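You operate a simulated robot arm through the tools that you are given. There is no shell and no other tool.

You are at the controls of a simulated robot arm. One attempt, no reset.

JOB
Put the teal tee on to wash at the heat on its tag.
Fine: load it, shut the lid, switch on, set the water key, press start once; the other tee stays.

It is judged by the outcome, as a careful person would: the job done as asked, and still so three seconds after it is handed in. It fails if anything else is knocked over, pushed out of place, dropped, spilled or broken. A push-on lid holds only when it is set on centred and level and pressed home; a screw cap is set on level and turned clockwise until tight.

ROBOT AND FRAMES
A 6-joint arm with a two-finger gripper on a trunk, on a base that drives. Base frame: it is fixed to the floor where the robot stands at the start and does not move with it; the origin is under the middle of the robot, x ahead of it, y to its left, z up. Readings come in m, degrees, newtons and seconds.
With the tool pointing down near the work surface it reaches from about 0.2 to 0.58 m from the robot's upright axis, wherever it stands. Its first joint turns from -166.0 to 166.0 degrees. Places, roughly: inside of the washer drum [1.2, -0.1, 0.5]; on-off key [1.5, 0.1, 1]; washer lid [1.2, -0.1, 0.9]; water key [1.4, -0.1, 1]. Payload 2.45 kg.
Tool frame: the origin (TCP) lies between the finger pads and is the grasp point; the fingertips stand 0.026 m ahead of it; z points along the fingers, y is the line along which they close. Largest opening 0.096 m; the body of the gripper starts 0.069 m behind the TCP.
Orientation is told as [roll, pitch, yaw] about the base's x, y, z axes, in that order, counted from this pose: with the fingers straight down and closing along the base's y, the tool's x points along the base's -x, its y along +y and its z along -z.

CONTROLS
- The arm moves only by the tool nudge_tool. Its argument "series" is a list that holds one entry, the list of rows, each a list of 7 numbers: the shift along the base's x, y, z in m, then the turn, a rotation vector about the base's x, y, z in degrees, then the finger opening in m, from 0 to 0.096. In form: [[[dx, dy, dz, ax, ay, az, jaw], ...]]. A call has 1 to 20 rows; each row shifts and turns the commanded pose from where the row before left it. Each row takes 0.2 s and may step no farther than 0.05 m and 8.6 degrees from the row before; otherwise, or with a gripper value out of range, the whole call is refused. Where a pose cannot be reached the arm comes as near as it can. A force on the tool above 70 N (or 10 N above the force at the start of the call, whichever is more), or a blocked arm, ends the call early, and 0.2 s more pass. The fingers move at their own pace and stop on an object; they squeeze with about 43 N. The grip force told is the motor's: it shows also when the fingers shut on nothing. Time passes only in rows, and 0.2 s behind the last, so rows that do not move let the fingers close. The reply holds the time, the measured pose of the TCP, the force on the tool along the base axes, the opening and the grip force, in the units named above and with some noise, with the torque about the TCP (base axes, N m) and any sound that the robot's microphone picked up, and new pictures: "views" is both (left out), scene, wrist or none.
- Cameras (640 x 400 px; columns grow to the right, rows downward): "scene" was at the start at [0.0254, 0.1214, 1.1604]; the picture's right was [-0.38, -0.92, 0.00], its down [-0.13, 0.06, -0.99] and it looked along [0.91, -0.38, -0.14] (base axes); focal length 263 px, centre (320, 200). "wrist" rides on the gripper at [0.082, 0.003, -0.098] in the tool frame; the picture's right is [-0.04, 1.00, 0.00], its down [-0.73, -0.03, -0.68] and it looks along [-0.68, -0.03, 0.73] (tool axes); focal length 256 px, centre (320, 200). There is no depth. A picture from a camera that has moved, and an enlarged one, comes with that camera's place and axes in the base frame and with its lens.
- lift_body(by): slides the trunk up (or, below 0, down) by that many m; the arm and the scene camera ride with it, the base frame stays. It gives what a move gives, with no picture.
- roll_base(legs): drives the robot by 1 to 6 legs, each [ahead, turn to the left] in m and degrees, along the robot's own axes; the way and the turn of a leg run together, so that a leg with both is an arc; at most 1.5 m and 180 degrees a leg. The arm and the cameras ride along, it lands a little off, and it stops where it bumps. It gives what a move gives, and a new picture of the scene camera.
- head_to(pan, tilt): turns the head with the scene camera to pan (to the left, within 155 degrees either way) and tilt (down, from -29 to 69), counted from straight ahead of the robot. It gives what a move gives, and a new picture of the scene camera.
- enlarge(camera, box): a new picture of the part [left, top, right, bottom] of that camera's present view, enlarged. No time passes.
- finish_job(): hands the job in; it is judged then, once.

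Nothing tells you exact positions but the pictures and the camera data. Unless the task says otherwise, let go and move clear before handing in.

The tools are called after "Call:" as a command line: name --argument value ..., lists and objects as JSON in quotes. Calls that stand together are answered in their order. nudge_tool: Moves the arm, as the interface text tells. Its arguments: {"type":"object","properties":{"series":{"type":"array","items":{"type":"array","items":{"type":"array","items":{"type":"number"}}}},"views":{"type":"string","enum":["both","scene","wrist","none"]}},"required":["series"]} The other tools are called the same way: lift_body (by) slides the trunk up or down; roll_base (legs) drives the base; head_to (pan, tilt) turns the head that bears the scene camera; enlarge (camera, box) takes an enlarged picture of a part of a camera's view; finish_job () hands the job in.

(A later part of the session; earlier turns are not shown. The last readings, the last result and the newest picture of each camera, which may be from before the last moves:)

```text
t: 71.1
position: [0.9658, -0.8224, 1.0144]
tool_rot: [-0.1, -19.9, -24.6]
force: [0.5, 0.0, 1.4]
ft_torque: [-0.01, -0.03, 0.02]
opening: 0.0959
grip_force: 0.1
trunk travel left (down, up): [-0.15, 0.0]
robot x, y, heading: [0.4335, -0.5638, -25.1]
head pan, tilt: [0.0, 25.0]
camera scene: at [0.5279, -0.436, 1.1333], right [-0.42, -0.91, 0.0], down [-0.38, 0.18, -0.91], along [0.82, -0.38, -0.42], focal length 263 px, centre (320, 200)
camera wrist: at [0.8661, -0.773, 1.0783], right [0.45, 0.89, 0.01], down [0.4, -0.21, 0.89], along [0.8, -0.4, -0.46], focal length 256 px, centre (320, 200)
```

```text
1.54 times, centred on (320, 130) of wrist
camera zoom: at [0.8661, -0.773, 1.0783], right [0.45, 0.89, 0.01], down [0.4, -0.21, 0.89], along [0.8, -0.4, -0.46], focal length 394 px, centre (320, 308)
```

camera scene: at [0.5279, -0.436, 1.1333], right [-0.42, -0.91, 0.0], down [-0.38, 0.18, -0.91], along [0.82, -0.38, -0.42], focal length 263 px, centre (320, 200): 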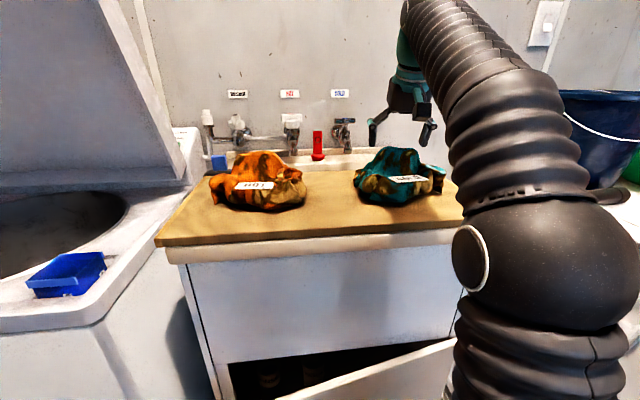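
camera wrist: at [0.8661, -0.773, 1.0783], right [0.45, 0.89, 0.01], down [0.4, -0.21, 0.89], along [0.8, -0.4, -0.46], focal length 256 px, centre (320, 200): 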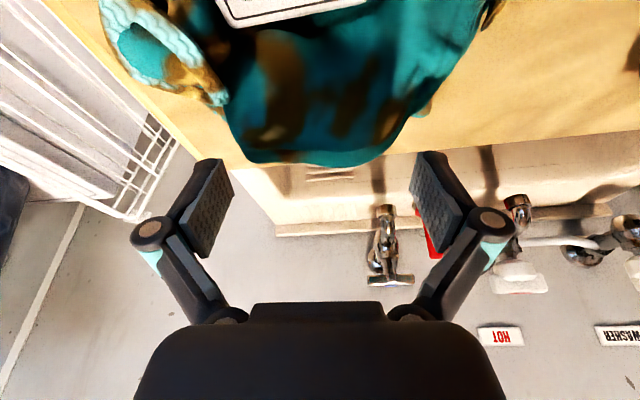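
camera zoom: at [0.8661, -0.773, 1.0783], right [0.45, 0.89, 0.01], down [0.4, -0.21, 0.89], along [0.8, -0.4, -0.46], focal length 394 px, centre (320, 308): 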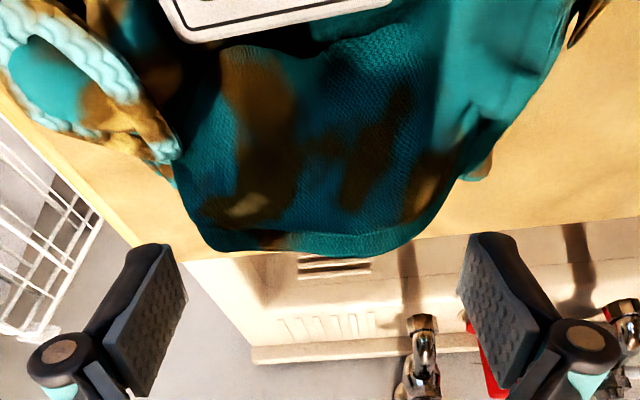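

The dome sits centred between the fingers and there's no contact yet. I'll lower about 2.5 cm more in small steps.

Call:
nudge_tool --series '[[[0, 0, -0.008, 0, 0, 0, 0.096], [0, 0, -0.008, 0, 0, 0, 0.096], [0, 0, -0.008, 0, 0, 0, 0.096], [0, 0, 0, 0, 0, 0, 0.096]]]' --views "wrist"

Call:
enlarge --camera "wrist" --box '[120, 0, 520, 260]'

```text
t: 72.1
position: [0.9659, -0.8223, 0.9902]
tool_rot: [-0.2, -20.0, -24.7]
force: [0.3, -0.6, 0.2]
ft_torque: [0.01, -0.01, 0.01]
opening: 0.0959
grip_force: 0.0
trunk travel left (down, up): [-0.15, 0.0]
robot x, y, heading: [0.4351, -0.5643, -24.9]
head pan, tilt: [0.0, 25.0]
camera wrist: at [0.866, -0.7733, 1.0544], right [0.45, 0.89, 0.01], down [0.4, -0.21, 0.89], along [0.79, -0.4, -0.46], focal length 256 px, centre (320, 200)
```

wrist: 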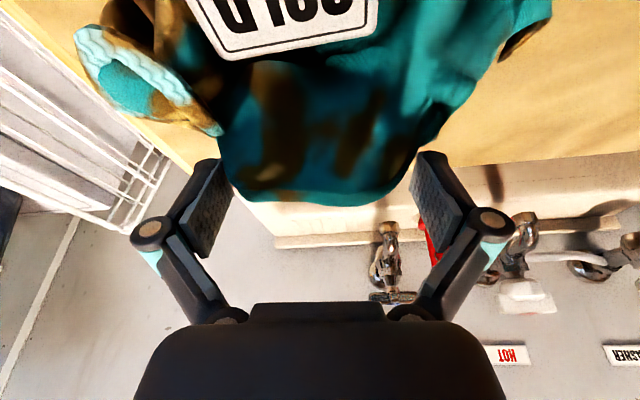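

```text
1.54 times, centred on (320, 130) of wrist
camera zoom: at [0.866, -0.7733, 1.0544], right [0.45, 0.89, 0.01], down [0.4, -0.21, 0.89], along [0.79, -0.4, -0.46], focal length 394 px, centre (320, 308)
```

zoom: 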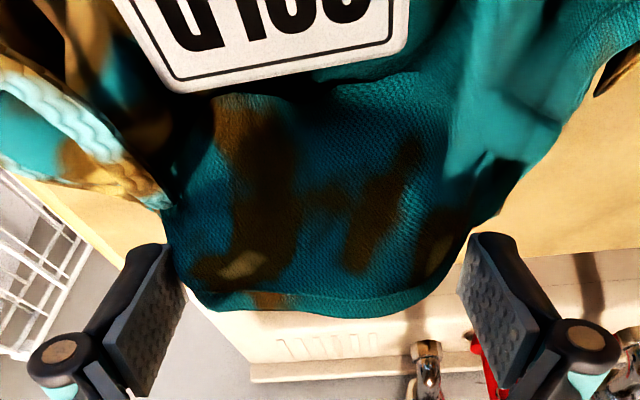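

The dome fits just between the pads with no contact. I'll go down another centimetre and watch for force.

Call:
nudge_tool --series '[[[0, 0, -0.006, 0, 0, 0, 0.096], [0, 0, -0.006, 0, 0, 0, 0.096], [0, 0, 0, 0, 0, 0, 0.096]]]' --views "wrist"

Call:
enlarge --camera "wrist" --box '[120, 0, 520, 260]'

```text
t: 72.9
position: [0.9654, -0.8198, 0.9838]
tool_rot: [-0.1, -20.6, -24.6]
force: [21.4, 7.2, 46.1]
ft_torque: [2.45, -0.97, -1.01]
opening: 0.0969
grip_force: 0.1
trunk travel left (down, up): [-0.15, 0.0]
robot x, y, heading: [0.4306, -0.5633, -25.0]
head pan, tilt: [0.0, 25.0]
camera wrist: at [0.8653, -0.7711, 1.046], right [0.45, 0.89, 0.01], down [0.4, -0.21, 0.89], along [0.8, -0.4, -0.45], focal length 256 px, centre (320, 200)
```

wrist: 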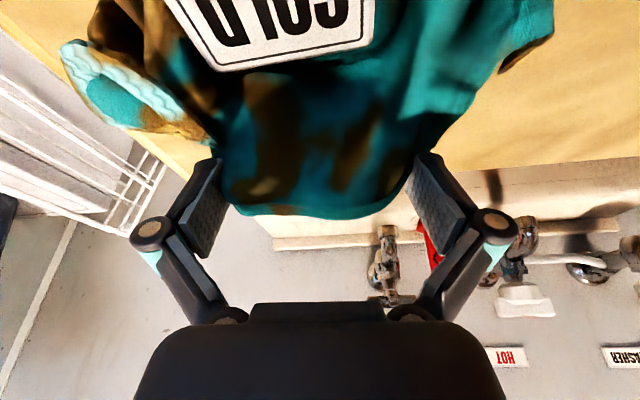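

```text
1.54 times, centred on (320, 130) of wrist
camera zoom: at [0.8653, -0.7711, 1.046], right [0.45, 0.89, 0.01], down [0.4, -0.21, 0.89], along [0.8, -0.4, -0.45], focal length 394 px, centre (320, 308)
```

zoom: 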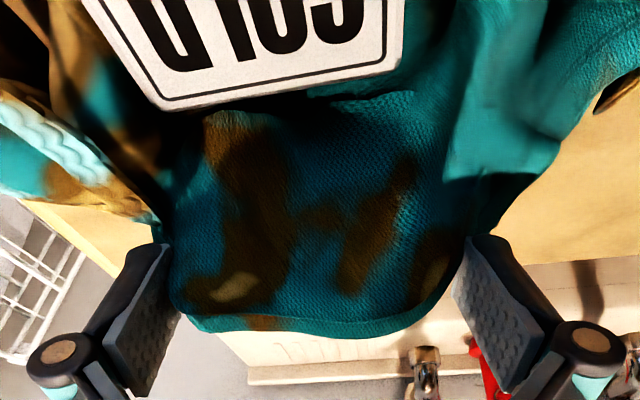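

Contact: the left fingertip touched the dome's side at about 46 N, with the tips already about 3.4 cm below the top. I'll raise 6 mm, shift slightly left, and close.

Call:
nudge_tool --series '[[[0.001, 0.002, 0.006, 0, 0, 0, 0.096], [0, 0, 0, 0, 0, 0, 0.08], [0, 0, 0, 0, 0, 0, 0.06], [0, 0, 0, 0, 0, 0, 0.04], [0, 0, 0, 0, 0, 0, 0.02], [0, 0, 0, 0, 0, 0, 0.02]]]' --views "both"

```text
t: 74.3
position: [0.9638, -0.8181, 0.9886]
tool_rot: [-0.2, -20.5, -24.5]
force: [-5.9, 11.4, 55.7]
ft_torque: [2.73, -0.77, 0.28]
opening: 0.0836
grip_force: 42.2
trunk travel left (down, up): [-0.15, 0.0]
robot x, y, heading: [0.4306, -0.5686, -25.0]
head pan, tilt: [0.0, 25.0]
camera scene: at [0.5258, -0.4343, 1.1337], right [-0.42, -0.91, 0.0], down [-0.38, 0.18, -0.91], along [0.82, -0.38, -0.42], focal length 263 px, centre (320, 200)
camera wrist: at [0.8639, -0.7691, 1.0525], right [0.45, 0.89, 0.01], down [0.4, -0.21, 0.89], along [0.8, -0.4, -0.45], focal length 256 px, centre (320, 200)
```

scene: 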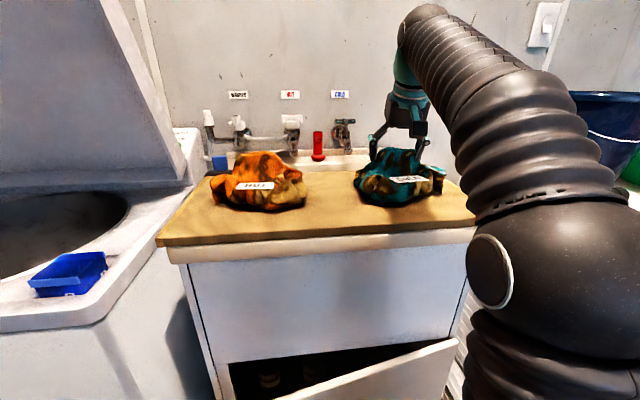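
wrist: 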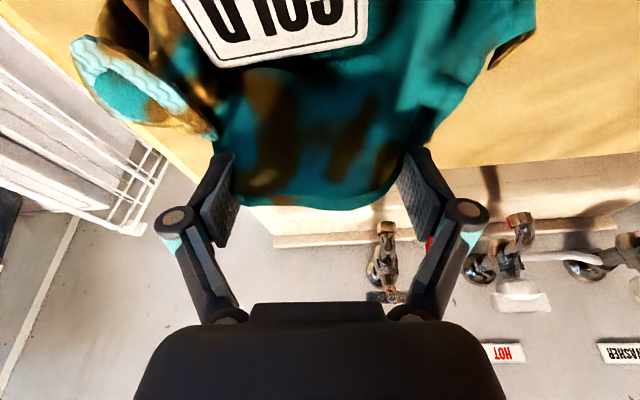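

The fingers closed on the dome at 8.4 cm with full grip force. I'll lift slowly and see whether the tee comes with it.

Call:
nudge_tool --series '[[[0, 0, 0.005, 0, 0, 0, 0.02], [0, 0, 0.008, 0, 0, 0, 0.02], [0, 0, 0.01, 0, 0, 0, 0.02], [0, 0, 0.01, 0, 0, 0, 0.02], [0, 0, 0, 0, 0, 0, 0.02]]]' --views "both"

```text
t: 75.5
position: [0.9672, -0.8213, 1.0175]
tool_rot: [-0.3, -19.9, -24.7]
force: [-0.5, -0.5, -0.2]
ft_torque: [-0.02, -0.02, 0.02]
opening: 0.0714
grip_force: 42.3
trunk travel left (down, up): [-0.15, 0.0]
robot x, y, heading: [0.433, -0.564, -24.9]
head pan, tilt: [0.0, 25.0]
camera scene: at [0.5281, -0.4359, 1.1333], right [-0.42, -0.91, 0.0], down [-0.38, 0.18, -0.91], along [0.82, -0.38, -0.42], focal length 263 px, centre (320, 200)
camera wrist: at [0.8677, -0.7718, 1.0813], right [0.45, 0.89, 0.01], down [0.41, -0.22, 0.89], along [0.79, -0.4, -0.46], focal length 256 px, centre (320, 200)
```

scene: 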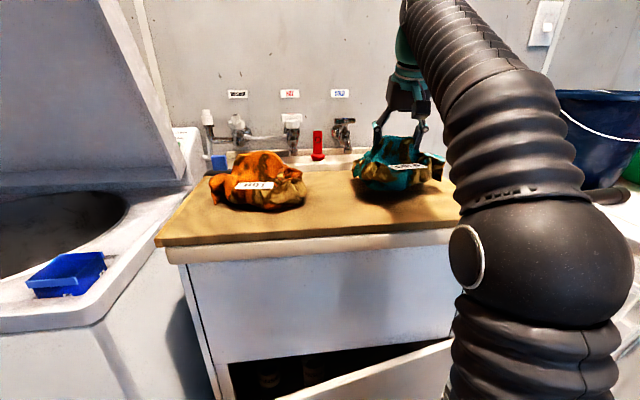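
wrist: 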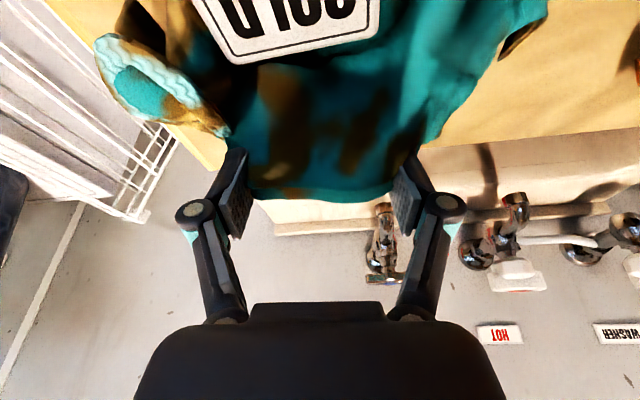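

The tee has come up off the board with the gripper. The opening narrowed to 7.1 cm, so I'll check the hold with another small lift before travelling.

Call:
nudge_tool --series '[[[0, 0, 0.01, 0, 0, 0, 0.02], [0, 0, 0.01, 0, 0, 0, 0.02], [0, 0, 0, 0, 0, 0, 0.02], [0, 0, 0, 0, 0, 0, 0.02], [0, 0, 0, 0, 0, 0, 0.02]]]' --views "both"

Call:
enlarge --camera "scene" --box '[330, 90, 470, 220]'

```text
t: 76.7
position: [0.967, -0.8204, 1.0368]
tool_rot: [-0.1, -20.0, -24.7]
force: [-0.1, -1.0, -1.4]
ft_torque: [-0.03, -0.02, 0.0]
opening: 0.071
grip_force: 43.2
trunk travel left (down, up): [-0.15, 0.0]
robot x, y, heading: [0.4329, -0.5656, -25.1]
head pan, tilt: [0.0, 25.0]
camera scene: at [0.528, -0.4359, 1.1333], right [-0.42, -0.91, 0.0], down [-0.38, 0.18, -0.91], along [0.82, -0.38, -0.42], focal length 263 px, centre (320, 200)
camera wrist: at [0.8675, -0.7716, 1.1016], right [0.45, 0.89, 0.01], down [0.4, -0.21, 0.89], along [0.79, -0.4, -0.46], focal length 256 px, centre (320, 200)
```

scene: 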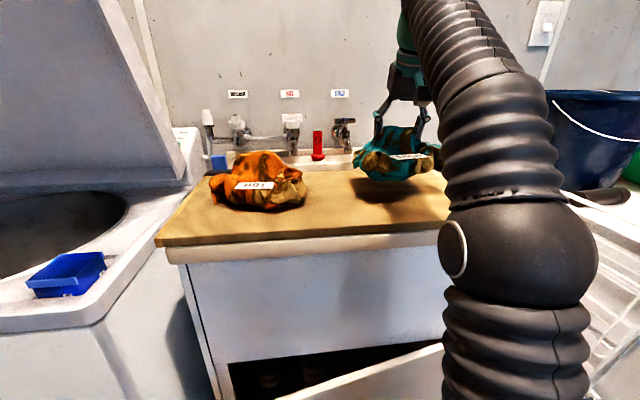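
wrist: 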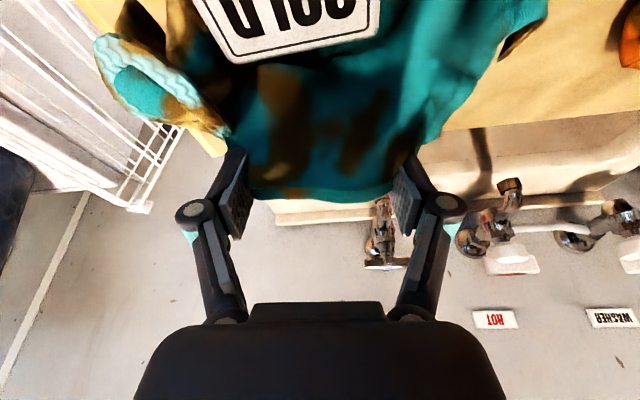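

```text
3.08 times, centred on (400, 155) of scene
camera zoom: at [0.528, -0.4359, 1.1333], right [-0.42, -0.91, 0.0], down [-0.38, 0.18, -0.91], along [0.82, -0.38, -0.42], focal length 809 px, centre (74, 338)
```

zoom: 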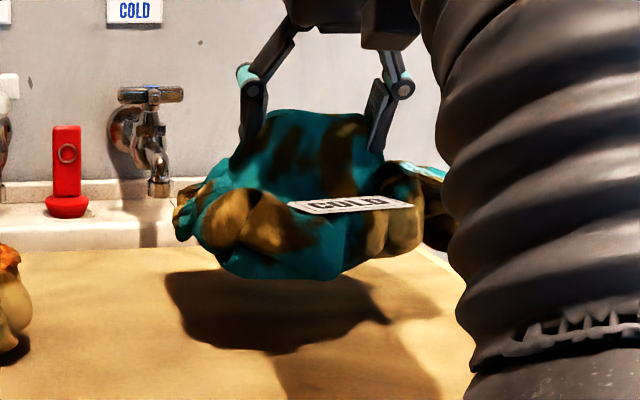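

The tee is held firmly in the air with the opening steady at 7.1 cm. I'll raise it a bit and back the base straight away from the cabinet.

Call:
nudge_tool --series '[[[0, 0, 0.01, 0, 0, 0, 0.02], [0, 0, 0.01, 0, 0, 0, 0.02], [0, 0, 0, 0, 0, 0, 0.02]]]' --views "none"

Call:
roll_base --legs '[[-0.3, 0]]'

```text
t: 77.5
position: [0.9669, -0.8215, 1.0589]
tool_rot: [-0.3, -20.0, -24.7]
force: [0.2, -0.1, -2.8]
ft_torque: [0.0, -0.02, -0.01]
opening: 0.071
grip_force: 43.0
trunk travel left (down, up): [-0.15, 0.0]
robot x, y, heading: [0.43, -0.5636, -25.1]
head pan, tilt: [0.0, 25.0]
```

```text
t: 79.5
position: [0.696, -0.6942, 1.0571]
tool_rot: [-0.2, -20.0, -24.5]
force: [-0.1, -0.8, -1.5]
ft_torque: [-0.01, 0.01, -0.04]
opening: 0.071
grip_force: 43.0
trunk travel left (down, up): [-0.15, 0.0]
robot x, y, heading: [0.163, -0.4421, -25.3]
head pan, tilt: [0.0, 25.0]
camera scene: at [0.2575, -0.3099, 1.1333], right [-0.42, -0.91, 0.0], down [-0.38, 0.18, -0.91], along [0.82, -0.38, -0.42], focal length 263 px, centre (320, 200)
```

scene: 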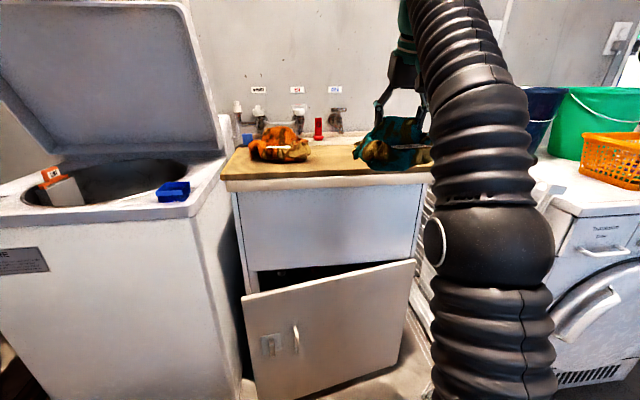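

The tee is clear of the cabinet and held steady. I'll pull it in closer to the robot, then reverse around to line up with the washer.

Call:
nudge_tool --series '[[[-0.027, 0.0127, 0, 0, 0, 0, 0.02], [-0.027, 0.0127, 0, 0, 0, 0, 0.02], [-0.027, 0.0127, 0, 0, 0, 0, 0.02], [-0.027, 0.0127, 0, 0, 0, 0, 0.02], [0, 0, 0, 0, 0, 0, 0.02]]]' --views "none"

Call:
roll_base --legs '[[0, -60], [-0.77, 0], [0, 64]]'

```text
t: 80.8
position: [0.5879, -0.644, 1.0554]
tool_rot: [-0.3, -19.9, -24.6]
force: [0.2, -1.0, -1.1]
ft_torque: [-0.02, -0.03, 0.03]
opening: 0.0711
grip_force: 43.0
trunk travel left (down, up): [-0.15, 0.0]
robot x, y, heading: [0.1611, -0.4383, -25.0]
head pan, tilt: [0.0, 25.0]
```

```text
t: 90.4
position: [0.5352, 0.1543, 1.0568]
tool_rot: [-0.2, -20.0, -21.2]
force: [0.2, -1.0, -1.7]
ft_torque: [0.0, -0.01, 0.01]
opening: 0.0708
grip_force: 43.3
trunk travel left (down, up): [-0.15, 0.0]
robot x, y, heading: [0.0975, 0.3329, -21.6]
head pan, tilt: [0.0, 25.0]
camera scene: at [0.1854, 0.4682, 1.1333], right [-0.37, -0.93, 0.0], down [-0.39, 0.16, -0.91], along [0.84, -0.33, -0.42], focal length 263 px, centre (320, 200)
```

scene: 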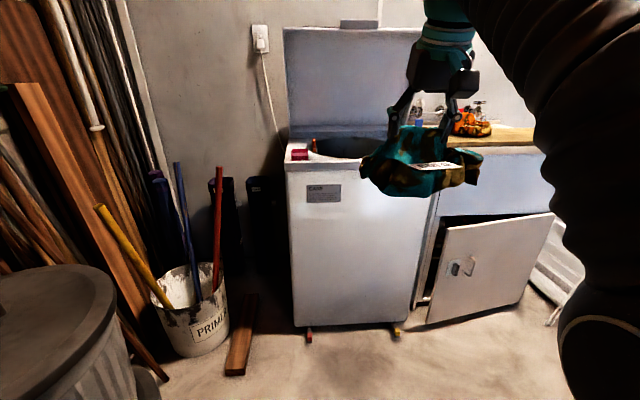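

I'm lined up with the washer, the tee still firmly held at about z 1.06. I'll drive forward half a metre toward the washer.

Call:
roll_base --legs '[[0.48, 0]]'

Call:
head_to --pan -5 --tilt 35

```text
t: 93.2
position: [0.9821, -0.0219, 1.0567]
tool_rot: [-0.1, -20.0, -21.2]
force: [0.1, 0.9, -0.9]
ft_torque: [-0.01, -0.03, -0.02]
opening: 0.0709
grip_force: 42.9
trunk travel left (down, up): [-0.15, 0.0]
robot x, y, heading: [0.5428, 0.1575, -21.9]
head pan, tilt: [0.0, 25.0]
camera scene: at [0.6312, 0.2916, 1.1333], right [-0.37, -0.93, 0.0], down [-0.39, 0.16, -0.91], along [0.84, -0.33, -0.42], focal length 263 px, centre (320, 200)
```

scene: 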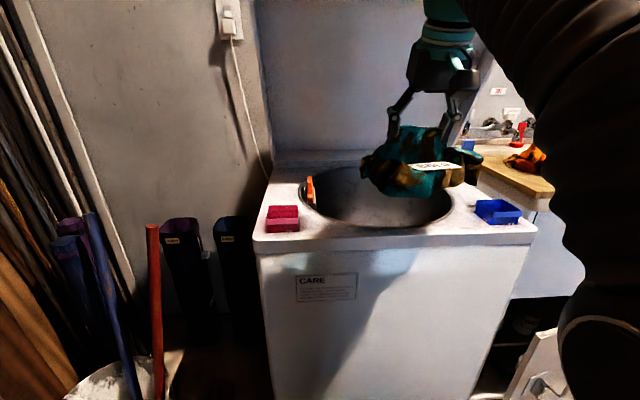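

```text
t: 94.0
position: [0.9805, -0.0222, 1.057]
tool_rot: [-0.2, -20.0, -21.2]
force: [-0.1, -0.6, -1.1]
ft_torque: [-0.02, 0.0, -0.01]
opening: 0.0708
grip_force: 43.2
trunk travel left (down, up): [-0.15, 0.0]
robot x, y, heading: [0.5375, 0.1608, -21.9]
head pan, tilt: [-5.0, 35.0]
camera scene: at [0.6243, 0.2861, 1.1176], right [-0.45, -0.89, 0.0], down [-0.51, 0.26, -0.82], along [0.73, -0.37, -0.57], focal length 263 px, centre (320, 200)
```

scene: 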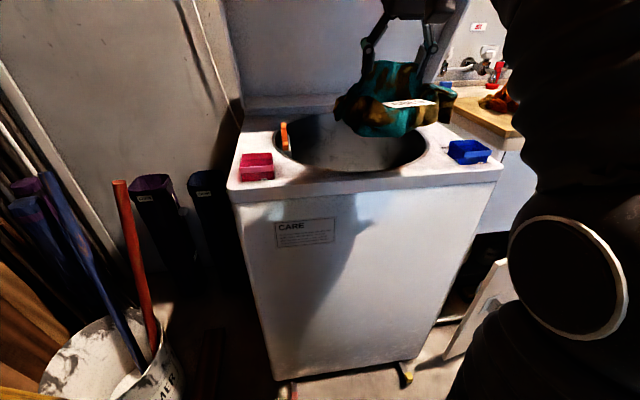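

The tee hangs just above the front of the drum mouth, whose centre is about (1.16, -0.065). I'll creep the base 7 cm closer, then extend the arm over the centre.

Call:
roll_base --legs '[[0.07, 0]]'

Call:
nudge_tool --series '[[[0.026, -0.007, 0, 0, 0, 0, 0.02], [0.026, -0.007, 0, 0, 0, 0, 0.02], [0.026, -0.007, 0, 0, 0, 0, 0.02], [0.026, -0.007, 0, 0, 0, 0, 0.02], [0, 0, 0, 0, 0, 0, 0.02]]]' --views "both"

```text
t: 95.0
position: [1.0482, -0.0482, 1.0564]
tool_rot: [-0.2, -20.0, -21.0]
force: [-0.3, 0.8, -1.7]
ft_torque: [-0.03, -0.03, 0.0]
opening: 0.0709
grip_force: 42.8
trunk travel left (down, up): [-0.15, 0.0]
robot x, y, heading: [0.6114, 0.1257, -22.1]
head pan, tilt: [-5.0, 35.0]
camera scene: at [0.6901, 0.26, 1.1176], right [-0.45, -0.89, 0.0], down [-0.51, 0.26, -0.82], along [0.73, -0.37, -0.57], focal length 263 px, centre (320, 200)
```

scene: 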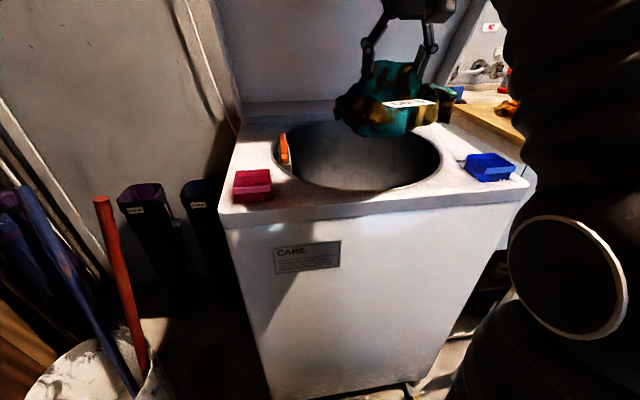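

```text
t: 96.2
position: [1.151, -0.0761, 1.0561]
tool_rot: [-0.1, -20.0, -21.2]
force: [0.4, 1.3, -1.9]
ft_torque: [-0.01, -0.01, 0.0]
opening: 0.0708
grip_force: 43.4
trunk travel left (down, up): [-0.15, 0.0]
robot x, y, heading: [0.6093, 0.1303, -21.6]
head pan, tilt: [-5.0, 35.0]
camera scene: at [0.6901, 0.26, 1.1176], right [-0.45, -0.89, 0.0], down [-0.51, 0.26, -0.82], along [0.73, -0.37, -0.57], focal length 263 px, centre (320, 200)
camera wrist: at [1.049, -0.0327, 1.1205], right [0.4, 0.92, 0.01], down [0.42, -0.19, 0.89], along [0.82, -0.35, -0.46], focal length 256 px, centre (320, 200)
```

scene: 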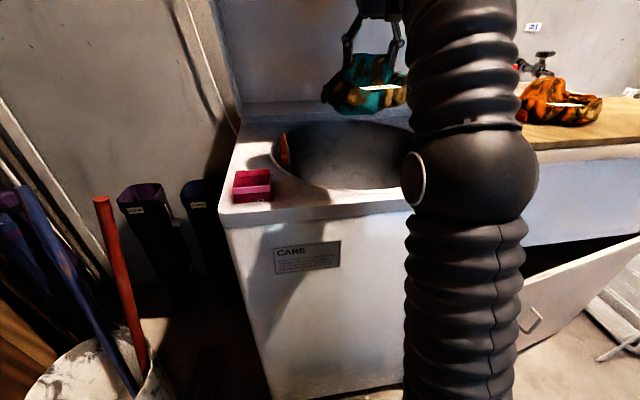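
wrist: 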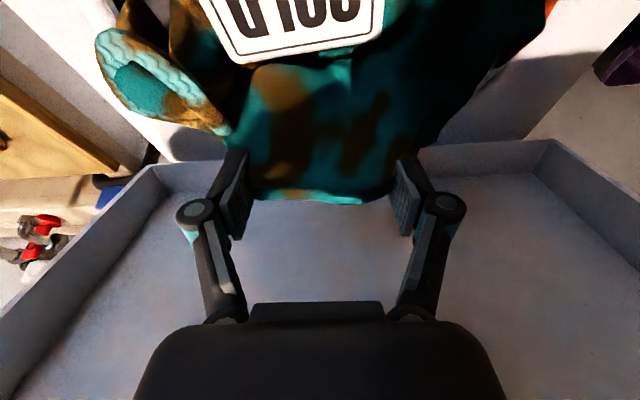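

The tee is over the drum mouth. I'll lower it partway into the opening before letting go.

Call:
nudge_tool --series '[[[0, 0, -0.03, 0, 0, 0, 0.02], [0, 0, -0.03, 0, 0, 0, 0.02], [0, 0, -0.03, 0, 0, 0, 0.02], [0, 0, -0.03, 0, 0, 0, 0.02], [0, 0, 0, 0, 0, 0, 0.02]]]' --views "both"

```text
t: 97.4
position: [1.1507, -0.0754, 0.9356]
tool_rot: [-0.1, -20.1, -21.1]
force: [-0.3, 0.7, -2.0]
ft_torque: [-0.02, -0.03, 0.02]
opening: 0.0706
grip_force: 43.3
trunk travel left (down, up): [-0.15, 0.0]
robot x, y, heading: [0.6067, 0.1329, -21.6]
head pan, tilt: [-5.0, 35.0]
camera scene: at [0.6901, 0.26, 1.1176], right [-0.45, -0.89, 0.0], down [-0.51, 0.26, -0.82], along [0.73, -0.37, -0.57], focal length 263 px, centre (320, 200)
camera wrist: at [1.0493, -0.0326, 1.0009], right [0.4, 0.92, 0.01], down [0.42, -0.19, 0.89], along [0.82, -0.35, -0.46], focal length 256 px, centre (320, 200)
```

scene: 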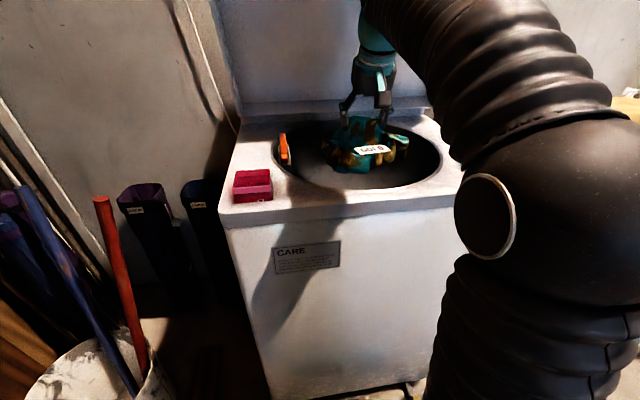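
wrist: 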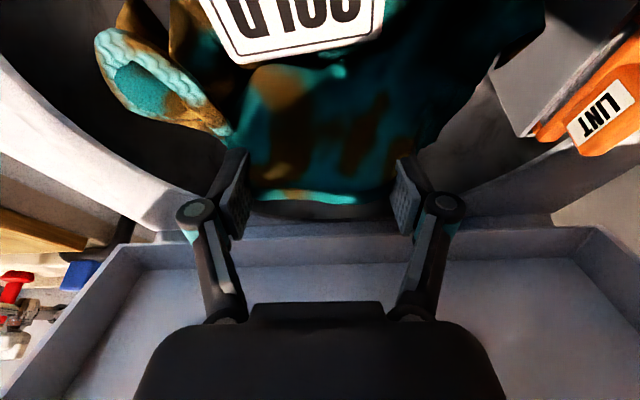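

The tee is clearly within the opening and clear of the lint box. I'll lower a little more and release.

Call:
nudge_tool --series '[[[0, 0, -0.02, 0, 0, 0, 0.02], [0, 0, -0.02, 0, 0, 0, 0.02], [0, 0, 0, 0, 0, 0, 0.096], [0, 0, 0, 0, 0, 0, 0.096], [0, 0, 0, 0, 0, 0, 0.096], [0, 0, 0, 0, 0, 0, 0.096]]]' --views "both"

```text
t: 98.8
position: [1.152, -0.0763, 0.8968]
tool_rot: [-0.2, -20.0, -21.1]
force: [0.0, -0.3, 0.1]
ft_torque: [0.0, 0.02, -0.01]
opening: 0.0958
grip_force: 0.0
trunk travel left (down, up): [-0.15, 0.0]
robot x, y, heading: [0.6067, 0.1342, -21.4]
head pan, tilt: [-5.0, 35.0]
camera scene: at [0.6901, 0.2601, 1.1176], right [-0.45, -0.89, 0.0], down [-0.51, 0.26, -0.82], along [0.73, -0.37, -0.57], focal length 263 px, centre (320, 200)
camera wrist: at [1.0494, -0.0328, 0.9609], right [0.4, 0.92, 0.01], down [0.42, -0.19, 0.89], along [0.82, -0.35, -0.46], focal length 256 px, centre (320, 200)
```

scene: 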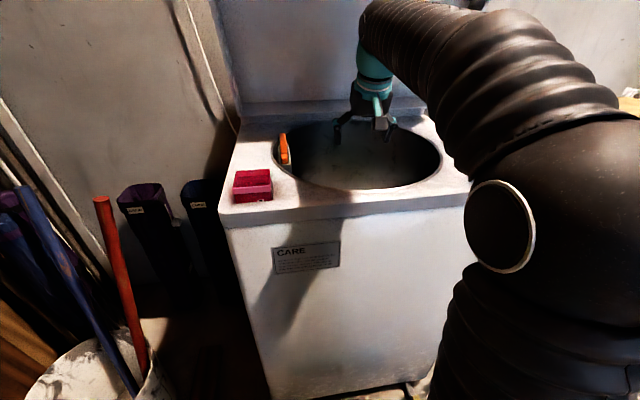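
wrist: 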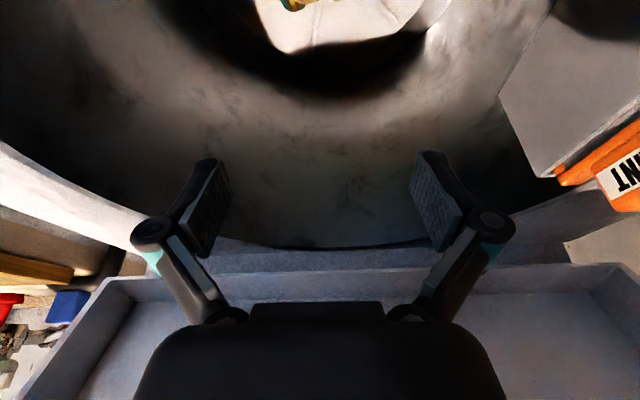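

The tee has dropped into the drum, and I can see a bit of it at the bottom. I'll raise the gripper out and check the drum from above.

Call:
nudge_tool --series '[[[0, 0, 0.04, 0, 0, 0, 0.096], [0, 0, 0.04, 0, 0, 0, 0.096], [0, 0, 0.04, 0, 0, 0, 0.096], [0, 0, 0.035, 0, 0, 0, 0.096], [-0.037, 0.014, 0, 0, 0, 0, 0.06], [-0.037, 0.014, 0, 0, 0, 0, 0.03], [-0.037, 0.014, 0, 0, 0, 0, 0], [-0.037, 0.014, 0, 0, 0, 0, 0], [0, 0, 0, 0, 0, 0, 0]]]' --views "both"

Call:
enlarge --camera "wrist" --box '[160, 0, 480, 200]'

```text
t: 100.8
position: [1.0023, -0.0189, 1.051]
tool_rot: [-0.3, -19.9, -21.3]
force: [-0.2, -0.6, -0.2]
ft_torque: [-0.01, -0.01, 0.02]
opening: 0.0003
grip_force: 27.9
trunk travel left (down, up): [-0.15, 0.0]
robot x, y, heading: [0.6095, 0.1311, -21.9]
head pan, tilt: [-5.0, 35.0]
camera scene: at [0.6901, 0.2601, 1.1176], right [-0.45, -0.89, 0.0], down [-0.51, 0.26, -0.82], along [0.73, -0.37, -0.57], focal length 263 px, centre (320, 200)
camera wrist: at [0.901, 0.0249, 1.1158], right [0.4, 0.92, 0.01], down [0.42, -0.19, 0.89], along [0.82, -0.35, -0.46], focal length 256 px, centre (320, 200)
```

scene: 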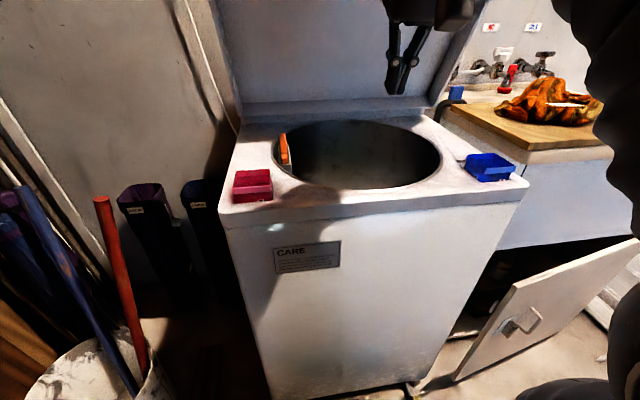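
wrist: 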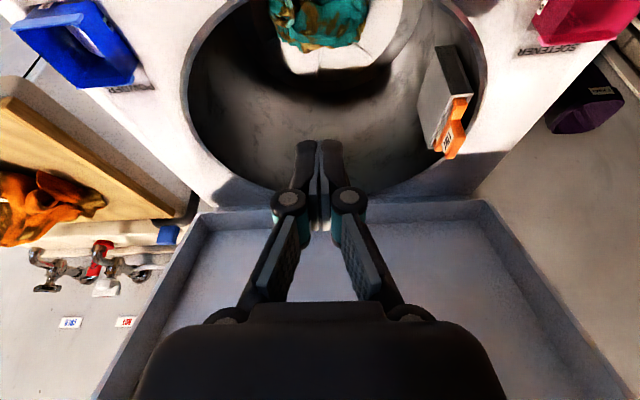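

```text
2.00 times, centred on (320, 100) of wrist
camera zoom: at [0.901, 0.0249, 1.1158], right [0.4, 0.92, 0.01], down [0.42, -0.19, 0.89], along [0.82, -0.35, -0.46], focal length 512 px, centre (320, 400)
```

zoom: 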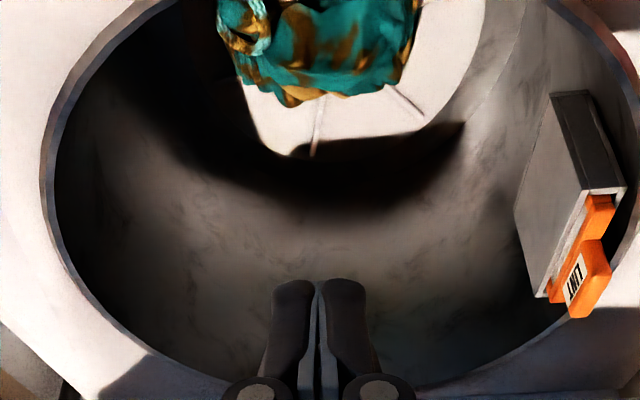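

The tee lies in the drum, and the lint filter and dispensers are undisturbed. Now I'll look at the lid's edge to plan closing it.

Call:
head_to --pan -5 --tilt -5

Call:
enlarge --camera "scene" --box '[160, 60, 480, 260]'

```text
t: 101.8
position: [1.0041, -0.0191, 1.0514]
tool_rot: [-0.1, -19.9, -21.0]
force: [0.5, 0.7, -0.1]
ft_torque: [-0.02, 0.05, -0.03]
opening: 0.0
grip_force: 28.5
trunk travel left (down, up): [-0.15, 0.0]
robot x, y, heading: [0.6097, 0.1325, -21.7]
head pan, tilt: [-5.0, -5.0]
camera scene: at [0.6895, 0.2603, 1.1814], right [-0.45, -0.89, 0.0], down [0.08, -0.04, -1.0], along [0.89, -0.45, 0.09], focal length 263 px, centre (320, 200)
```

scene: 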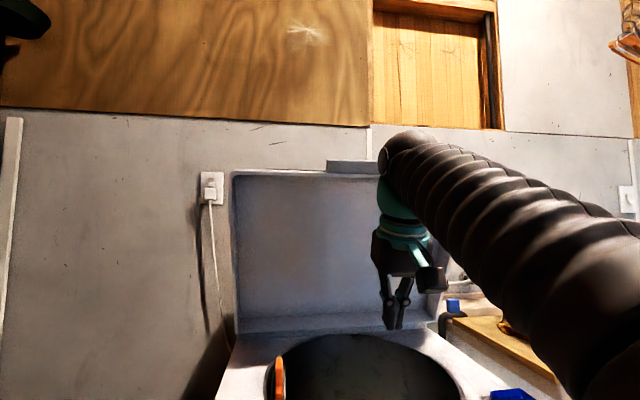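

```text
2.00 times, centred on (320, 160) of scene
camera zoom: at [0.6895, 0.2603, 1.1814], right [-0.45, -0.89, 0.0], down [0.08, -0.04, -1.0], along [0.89, -0.45, 0.09], focal length 526 px, centre (320, 280)
```

zoom: 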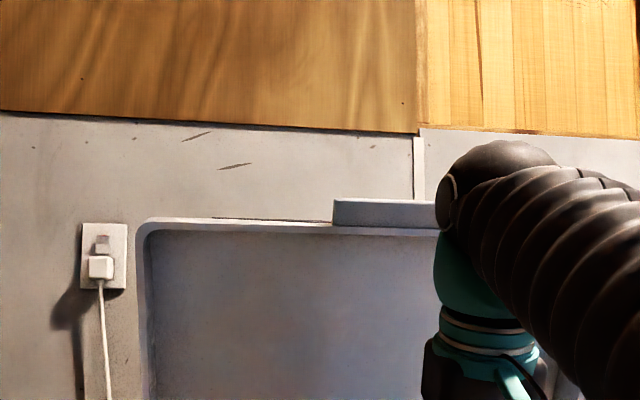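

The lid rests at roughly 60–65° open, with its edge and tab near e ≈ 1.14 m ahead, z ≈ 1.32. I'll close the fingers, raise the arm and rotate the tool to horizontal, well in front of the lid.

Call:
nudge_tool --series '[[[-0.004, 0.0015, 0.04, -3.1, -8.0, 0, 0], [-0.004, 0.0015, 0.04, -3.1, -8.0, 0, 0], [-0.004, 0.0015, 0.04, -3.1, -8.0, 0, 0], [-0.004, 0.0015, 0.04, -3.1, -8.0, 0, 0], [-0.004, 0.0015, 0.04, -3.1, -8.0, 0, 0], [0, 0, 0.04, -3.1, -8.0, 0, 0], [0, 0, 0.04, -3.1, -8.0, 0, 0], [0, 0, 0.04, -3.1, -8.0, 0, 0], [0, 0, 0, 0, 0, 0, 0]]]' --views "both"

```text
t: 103.8
position: [0.9844, -0.0118, 1.372]
tool_rot: [-1.8, -88.7, -19.7]
force: [0.8, 0.0, -0.2]
ft_torque: [0.02, -0.02, 0.02]
opening: 0.0
grip_force: 28.1
trunk travel left (down, up): [-0.15, 0.0]
robot x, y, heading: [0.607, 0.1322, -21.4]
head pan, tilt: [-5.0, -5.0]
camera scene: at [0.6895, 0.2603, 1.1815], right [-0.45, -0.89, 0.0], down [0.08, -0.04, -1.0], along [0.89, -0.45, 0.09], focal length 263 px, centre (320, 200)
camera wrist: at [0.8907, 0.0269, 1.2926], right [0.37, 0.93, 0.04], down [-0.63, 0.21, 0.75], along [0.69, -0.3, 0.66], focal length 256 px, centre (320, 200)
```

scene: 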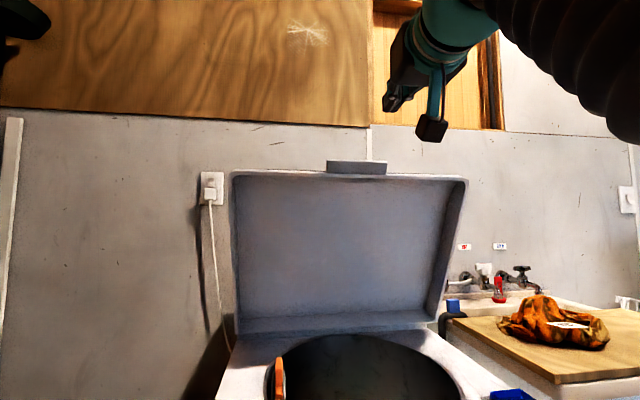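
wrist: 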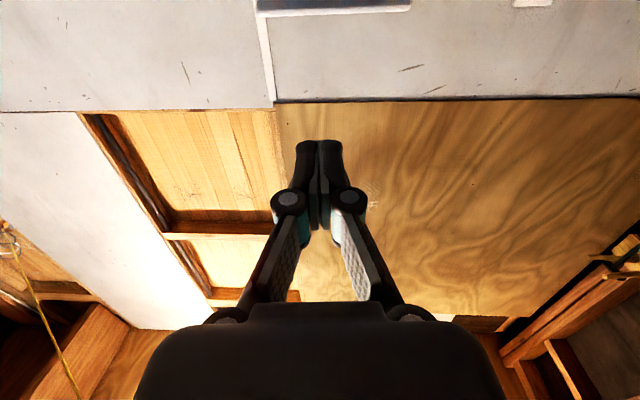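

The tool is horizontal at z 1.372, above the lid's edge, and the tab is at about e 1.16, z 1.33. I'll extend forward over the tab while keeping height.

Call:
nudge_tool --series '[[[0.039, -0.0148, 0, 0, 0, 0, 0], [0.039, -0.0148, 0, 0, 0, 0, 0], [0.039, -0.0148, 0, 0, 0, 0, 0], [0.039, -0.0148, 0, 0, 0, 0, 0], [0, 0, 0, 0, 0, 0, 0]]]' --views "both"

```text
t: 105.0
position: [1.1353, -0.0707, 1.3596]
tool_rot: [-1.7, -88.6, -19.7]
force: [-0.2, 0.2, 0.3]
ft_torque: [0.01, 0.0, 0.02]
opening: 0.0002
grip_force: 29.0
out of reach, approached as far as the arm can: row 4
trunk travel left (down, up): [-0.15, 0.0]
robot x, y, heading: [0.6109, 0.1319, -21.6]
head pan, tilt: [-5.0, -5.0]
camera scene: at [0.6895, 0.2604, 1.1814], right [-0.45, -0.89, 0.0], down [0.08, -0.04, -1.0], along [0.89, -0.45, 0.09], focal length 263 px, centre (320, 200)
camera wrist: at [1.0424, -0.0308, 1.2815], right [0.37, 0.93, 0.04], down [-0.63, 0.21, 0.75], along [0.69, -0.3, 0.66], focal length 256 px, centre (320, 200)
```

scene: 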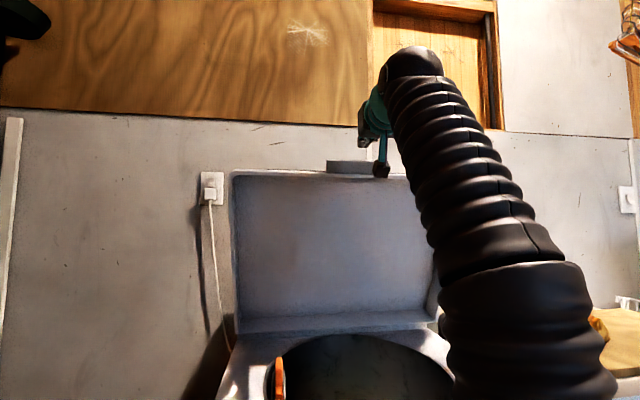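
wrist: 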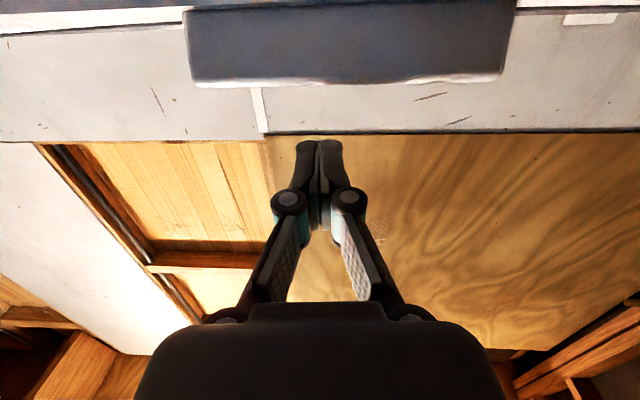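

The arm is at its limit with the fingertips just reaching over the tab's tip (about e 1.11, z 1.318). I'll look down to see how much room the base has to come closer.

Call:
head_to --pan -10 --tilt 69

```text
t: 106.5
position: [1.1349, -0.0693, 1.3612]
tool_rot: [-1.9, -88.6, -19.5]
force: [0.4, -0.2, 0.0]
ft_torque: [0.0, 0.04, -0.02]
opening: 0.0
grip_force: 28.8
trunk travel left (down, up): [-0.15, 0.0]
robot x, y, heading: [0.6095, 0.1292, -21.4]
head pan, tilt: [-10.0, 68.8]
camera scene: at [0.659, 0.2702, 1.0739], right [-0.52, -0.85, 0.0], down [-0.79, 0.49, -0.36], along [0.31, -0.19, -0.93], focal length 263 px, centre (320, 200)
```

scene: 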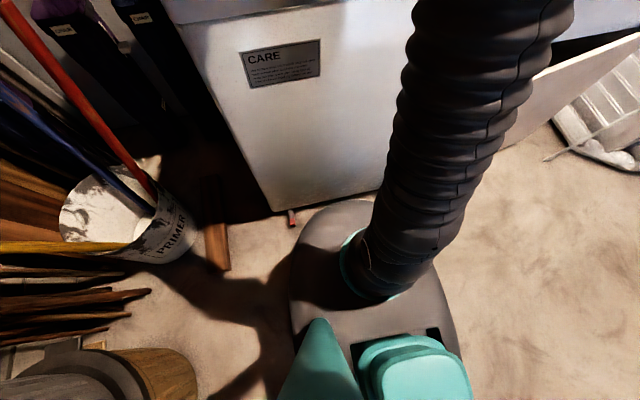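

The base is already close to the washer, so I won't push nearer. Lowering the hand about 2 cm gives extra forward reach, so I'll do that to get the fingers across the tab's top.

Call:
nudge_tool --series '[[[0, 0, -0.02, 0, 0, 0, 0], [0.014, -0.005, -0.003, 0, 0, 0, 0], [0.014, -0.005, 0, 0, 0, 0, 0], [0, 0, 0, 0, 0, 0, 0]]]' --views "wrist"

Call:
head_to --pan 10 --tilt 0

```text
t: 107.5
position: [1.1634, -0.0802, 1.3379]
tool_rot: [-2.1, -88.6, -19.4]
force: [-0.5, -0.5, -0.2]
ft_torque: [-0.02, -0.03, -0.02]
opening: 0.0003
grip_force: 28.6
trunk travel left (down, up): [-0.15, 0.0]
robot x, y, heading: [0.609, 0.1324, -21.6]
head pan, tilt: [-10.0, 68.8]
camera wrist: at [1.0705, -0.0403, 1.2581], right [0.37, 0.93, 0.04], down [-0.63, 0.21, 0.75], along [0.69, -0.3, 0.66], focal length 256 px, centre (320, 200)
```

wrist: 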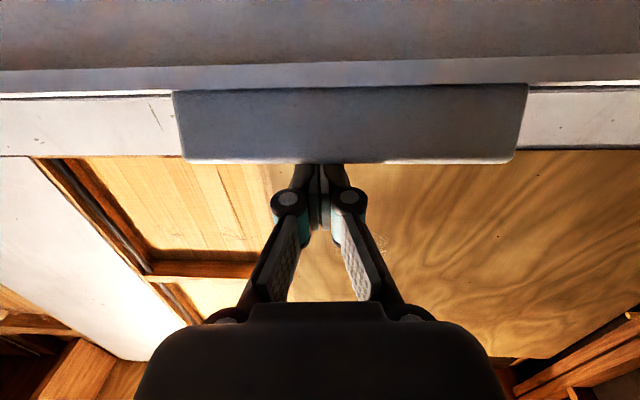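

```text
t: 108.9
position: [1.1622, -0.0787, 1.3376]
tool_rot: [-2.0, -88.5, -19.5]
force: [-0.2, -0.2, 0.2]
ft_torque: [-0.01, -0.02, -0.04]
opening: 0.0001
grip_force: 28.0
trunk travel left (down, up): [-0.15, 0.0]
robot x, y, heading: [0.6088, 0.1293, -21.7]
head pan, tilt: [10.0, 0.0]
camera scene: at [0.6995, 0.2814, 1.1736], right [-0.2, -0.98, 0.0], down [0.0, 0.0, -1.0], along [0.98, -0.2, 0.0], focal length 263 px, centre (320, 200)
```

scene: 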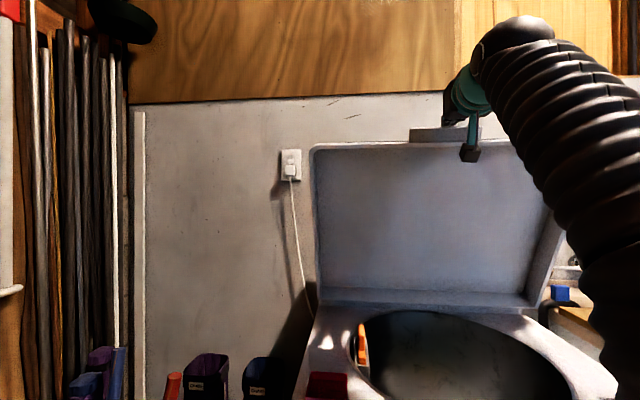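

The fingers now lie across the top of the tab, about 3.6 cm past its tip. I'll press down gently and follow the closing arc.

Call:
nudge_tool --series '[[[0, 0, -0.006, 0, 0, 0, 0], [0, 0, -0.006, 0, 0, 0, 0], [-0.014, 0.005, -0.013, 0, 0, 0, 0], [-0.014, 0.005, -0.012, 0, 0, 0, 0], [0, 0, 0, 0, 0, 0, 0]]]' --views "both"

```text
t: 110.1
position: [1.1362, -0.0696, 1.2997]
tool_rot: [-1.7, -88.5, -19.6]
force: [0.2, -0.1, -0.6]
ft_torque: [-0.01, 0.02, -0.02]
opening: 0.0001
grip_force: 28.7
trunk travel left (down, up): [-0.15, 0.0]
robot x, y, heading: [0.6098, 0.133, -21.7]
head pan, tilt: [10.0, 0.0]
camera scene: at [0.6996, 0.2814, 1.1736], right [-0.2, -0.98, 0.0], down [0.0, 0.0, -1.0], along [0.98, -0.2, 0.0], focal length 263 px, centre (320, 200)
camera wrist: at [1.0426, -0.0299, 1.22], right [0.37, 0.93, 0.04], down [-0.62, 0.21, 0.75], along [0.69, -0.3, 0.66], focal length 256 px, centre (320, 200)
```

scene: 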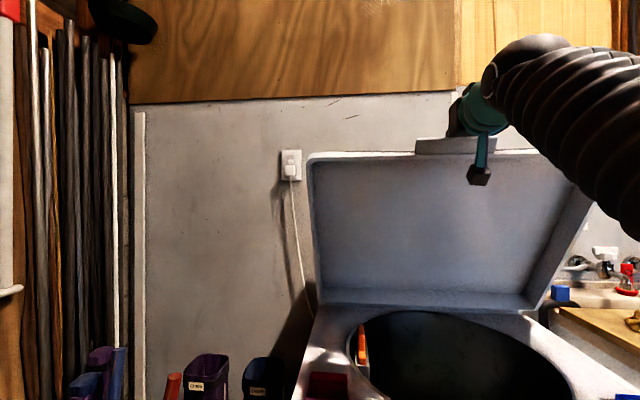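
wrist: 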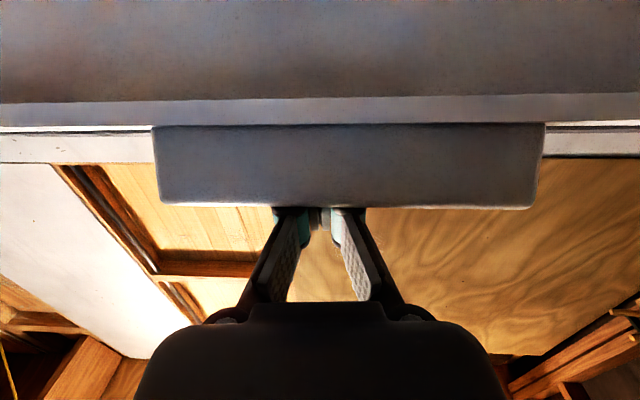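

The lid is coming down under the fingers, now about 52°. I'll continue along the arc in steps.

Call:
nudge_tool --series '[[[-0.0245, 0.0092, -0.0216, 0, 0, 0, 0], [-0.0231, 0.0086, -0.0235, 0, 0, 0, 0], [-0.0215, 0.008, -0.0251, 0, 0, 0, 0], [-0.0198, 0.0074, -0.0266, 0, 0, 0, 0], [0, 0, 0, 0, 0, 0, 0]]]' --views "both"

```text
t: 111.3
position: [1.047, -0.0348, 1.2032]
tool_rot: [-1.8, -88.6, -19.6]
force: [0.3, -0.7, -0.2]
ft_torque: [-0.01, -0.01, -0.02]
opening: 0.0
grip_force: 28.5
trunk travel left (down, up): [-0.15, 0.0]
robot x, y, heading: [0.6119, 0.13, -21.6]
head pan, tilt: [10.0, 0.0]
camera scene: at [0.6995, 0.2814, 1.1737], right [-0.2, -0.98, 0.0], down [0.0, 0.0, -1.0], along [0.98, -0.2, 0.0], focal length 263 px, centre (320, 200)
camera wrist: at [0.954, 0.0039, 1.1239], right [0.37, 0.93, 0.04], down [-0.63, 0.21, 0.75], along [0.69, -0.3, 0.66], focal length 256 px, centre (320, 200)
```

scene: 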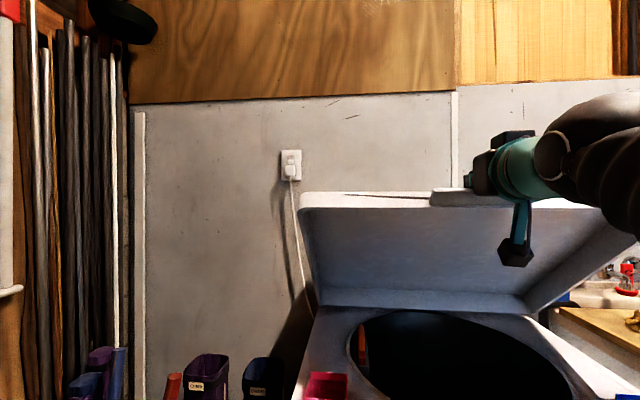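
wrist: 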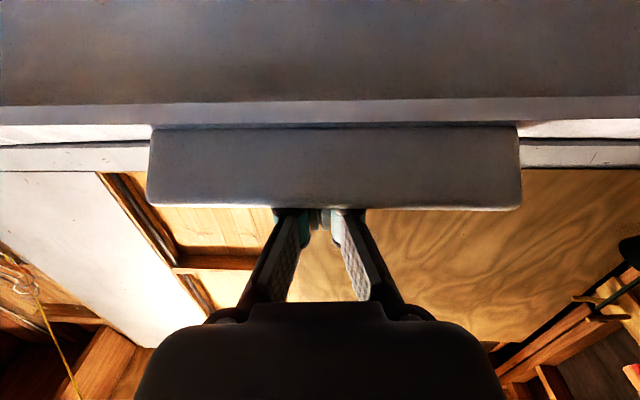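

The lid is at about 36° and following well. I'll continue down.

Call:
nudge_tool --series '[[[-0.018, 0.0067, -0.0281, 0, 0, 0, 0], [-0.0161, 0.006, -0.0293, 0, 0, 0, 0], [-0.0141, 0.0053, -0.0304, 0, 0, 0, 0], [-0.0122, 0.0046, -0.0315, 0, 0, 0, 0], [0, 0, 0, 0, 0, 0, 0]]]' --views "both"

```text
t: 112.5
position: [0.9851, -0.0135, 1.0834]
tool_rot: [-1.9, -88.6, -19.5]
force: [0.3, 0.6, -0.4]
ft_torque: [0.01, 0.0, 0.01]
opening: 0.0002
grip_force: 28.7
trunk travel left (down, up): [-0.15, 0.0]
robot x, y, heading: [0.6116, 0.1315, -21.4]
head pan, tilt: [10.0, 0.0]
camera scene: at [0.6994, 0.2814, 1.1737], right [-0.2, -0.98, 0.0], down [0.0, 0.0, -1.0], along [0.98, -0.2, 0.0], focal length 263 px, centre (320, 200)
camera wrist: at [0.8936, 0.0262, 1.0041], right [0.37, 0.93, 0.04], down [-0.63, 0.21, 0.75], along [0.69, -0.3, 0.66], focal length 256 px, centre (320, 200)
```

scene: 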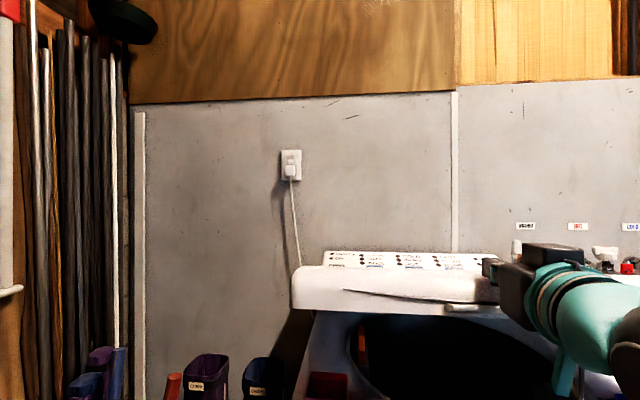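
wrist: 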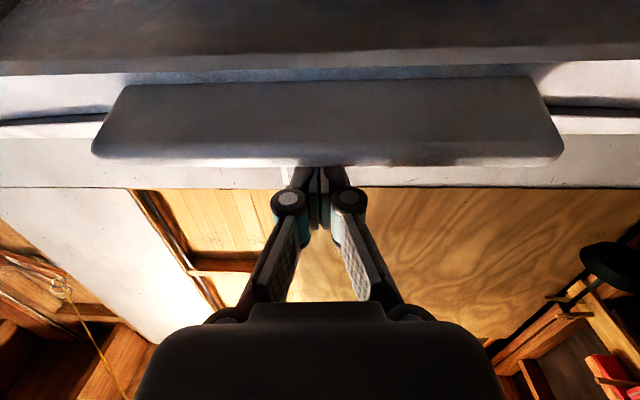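

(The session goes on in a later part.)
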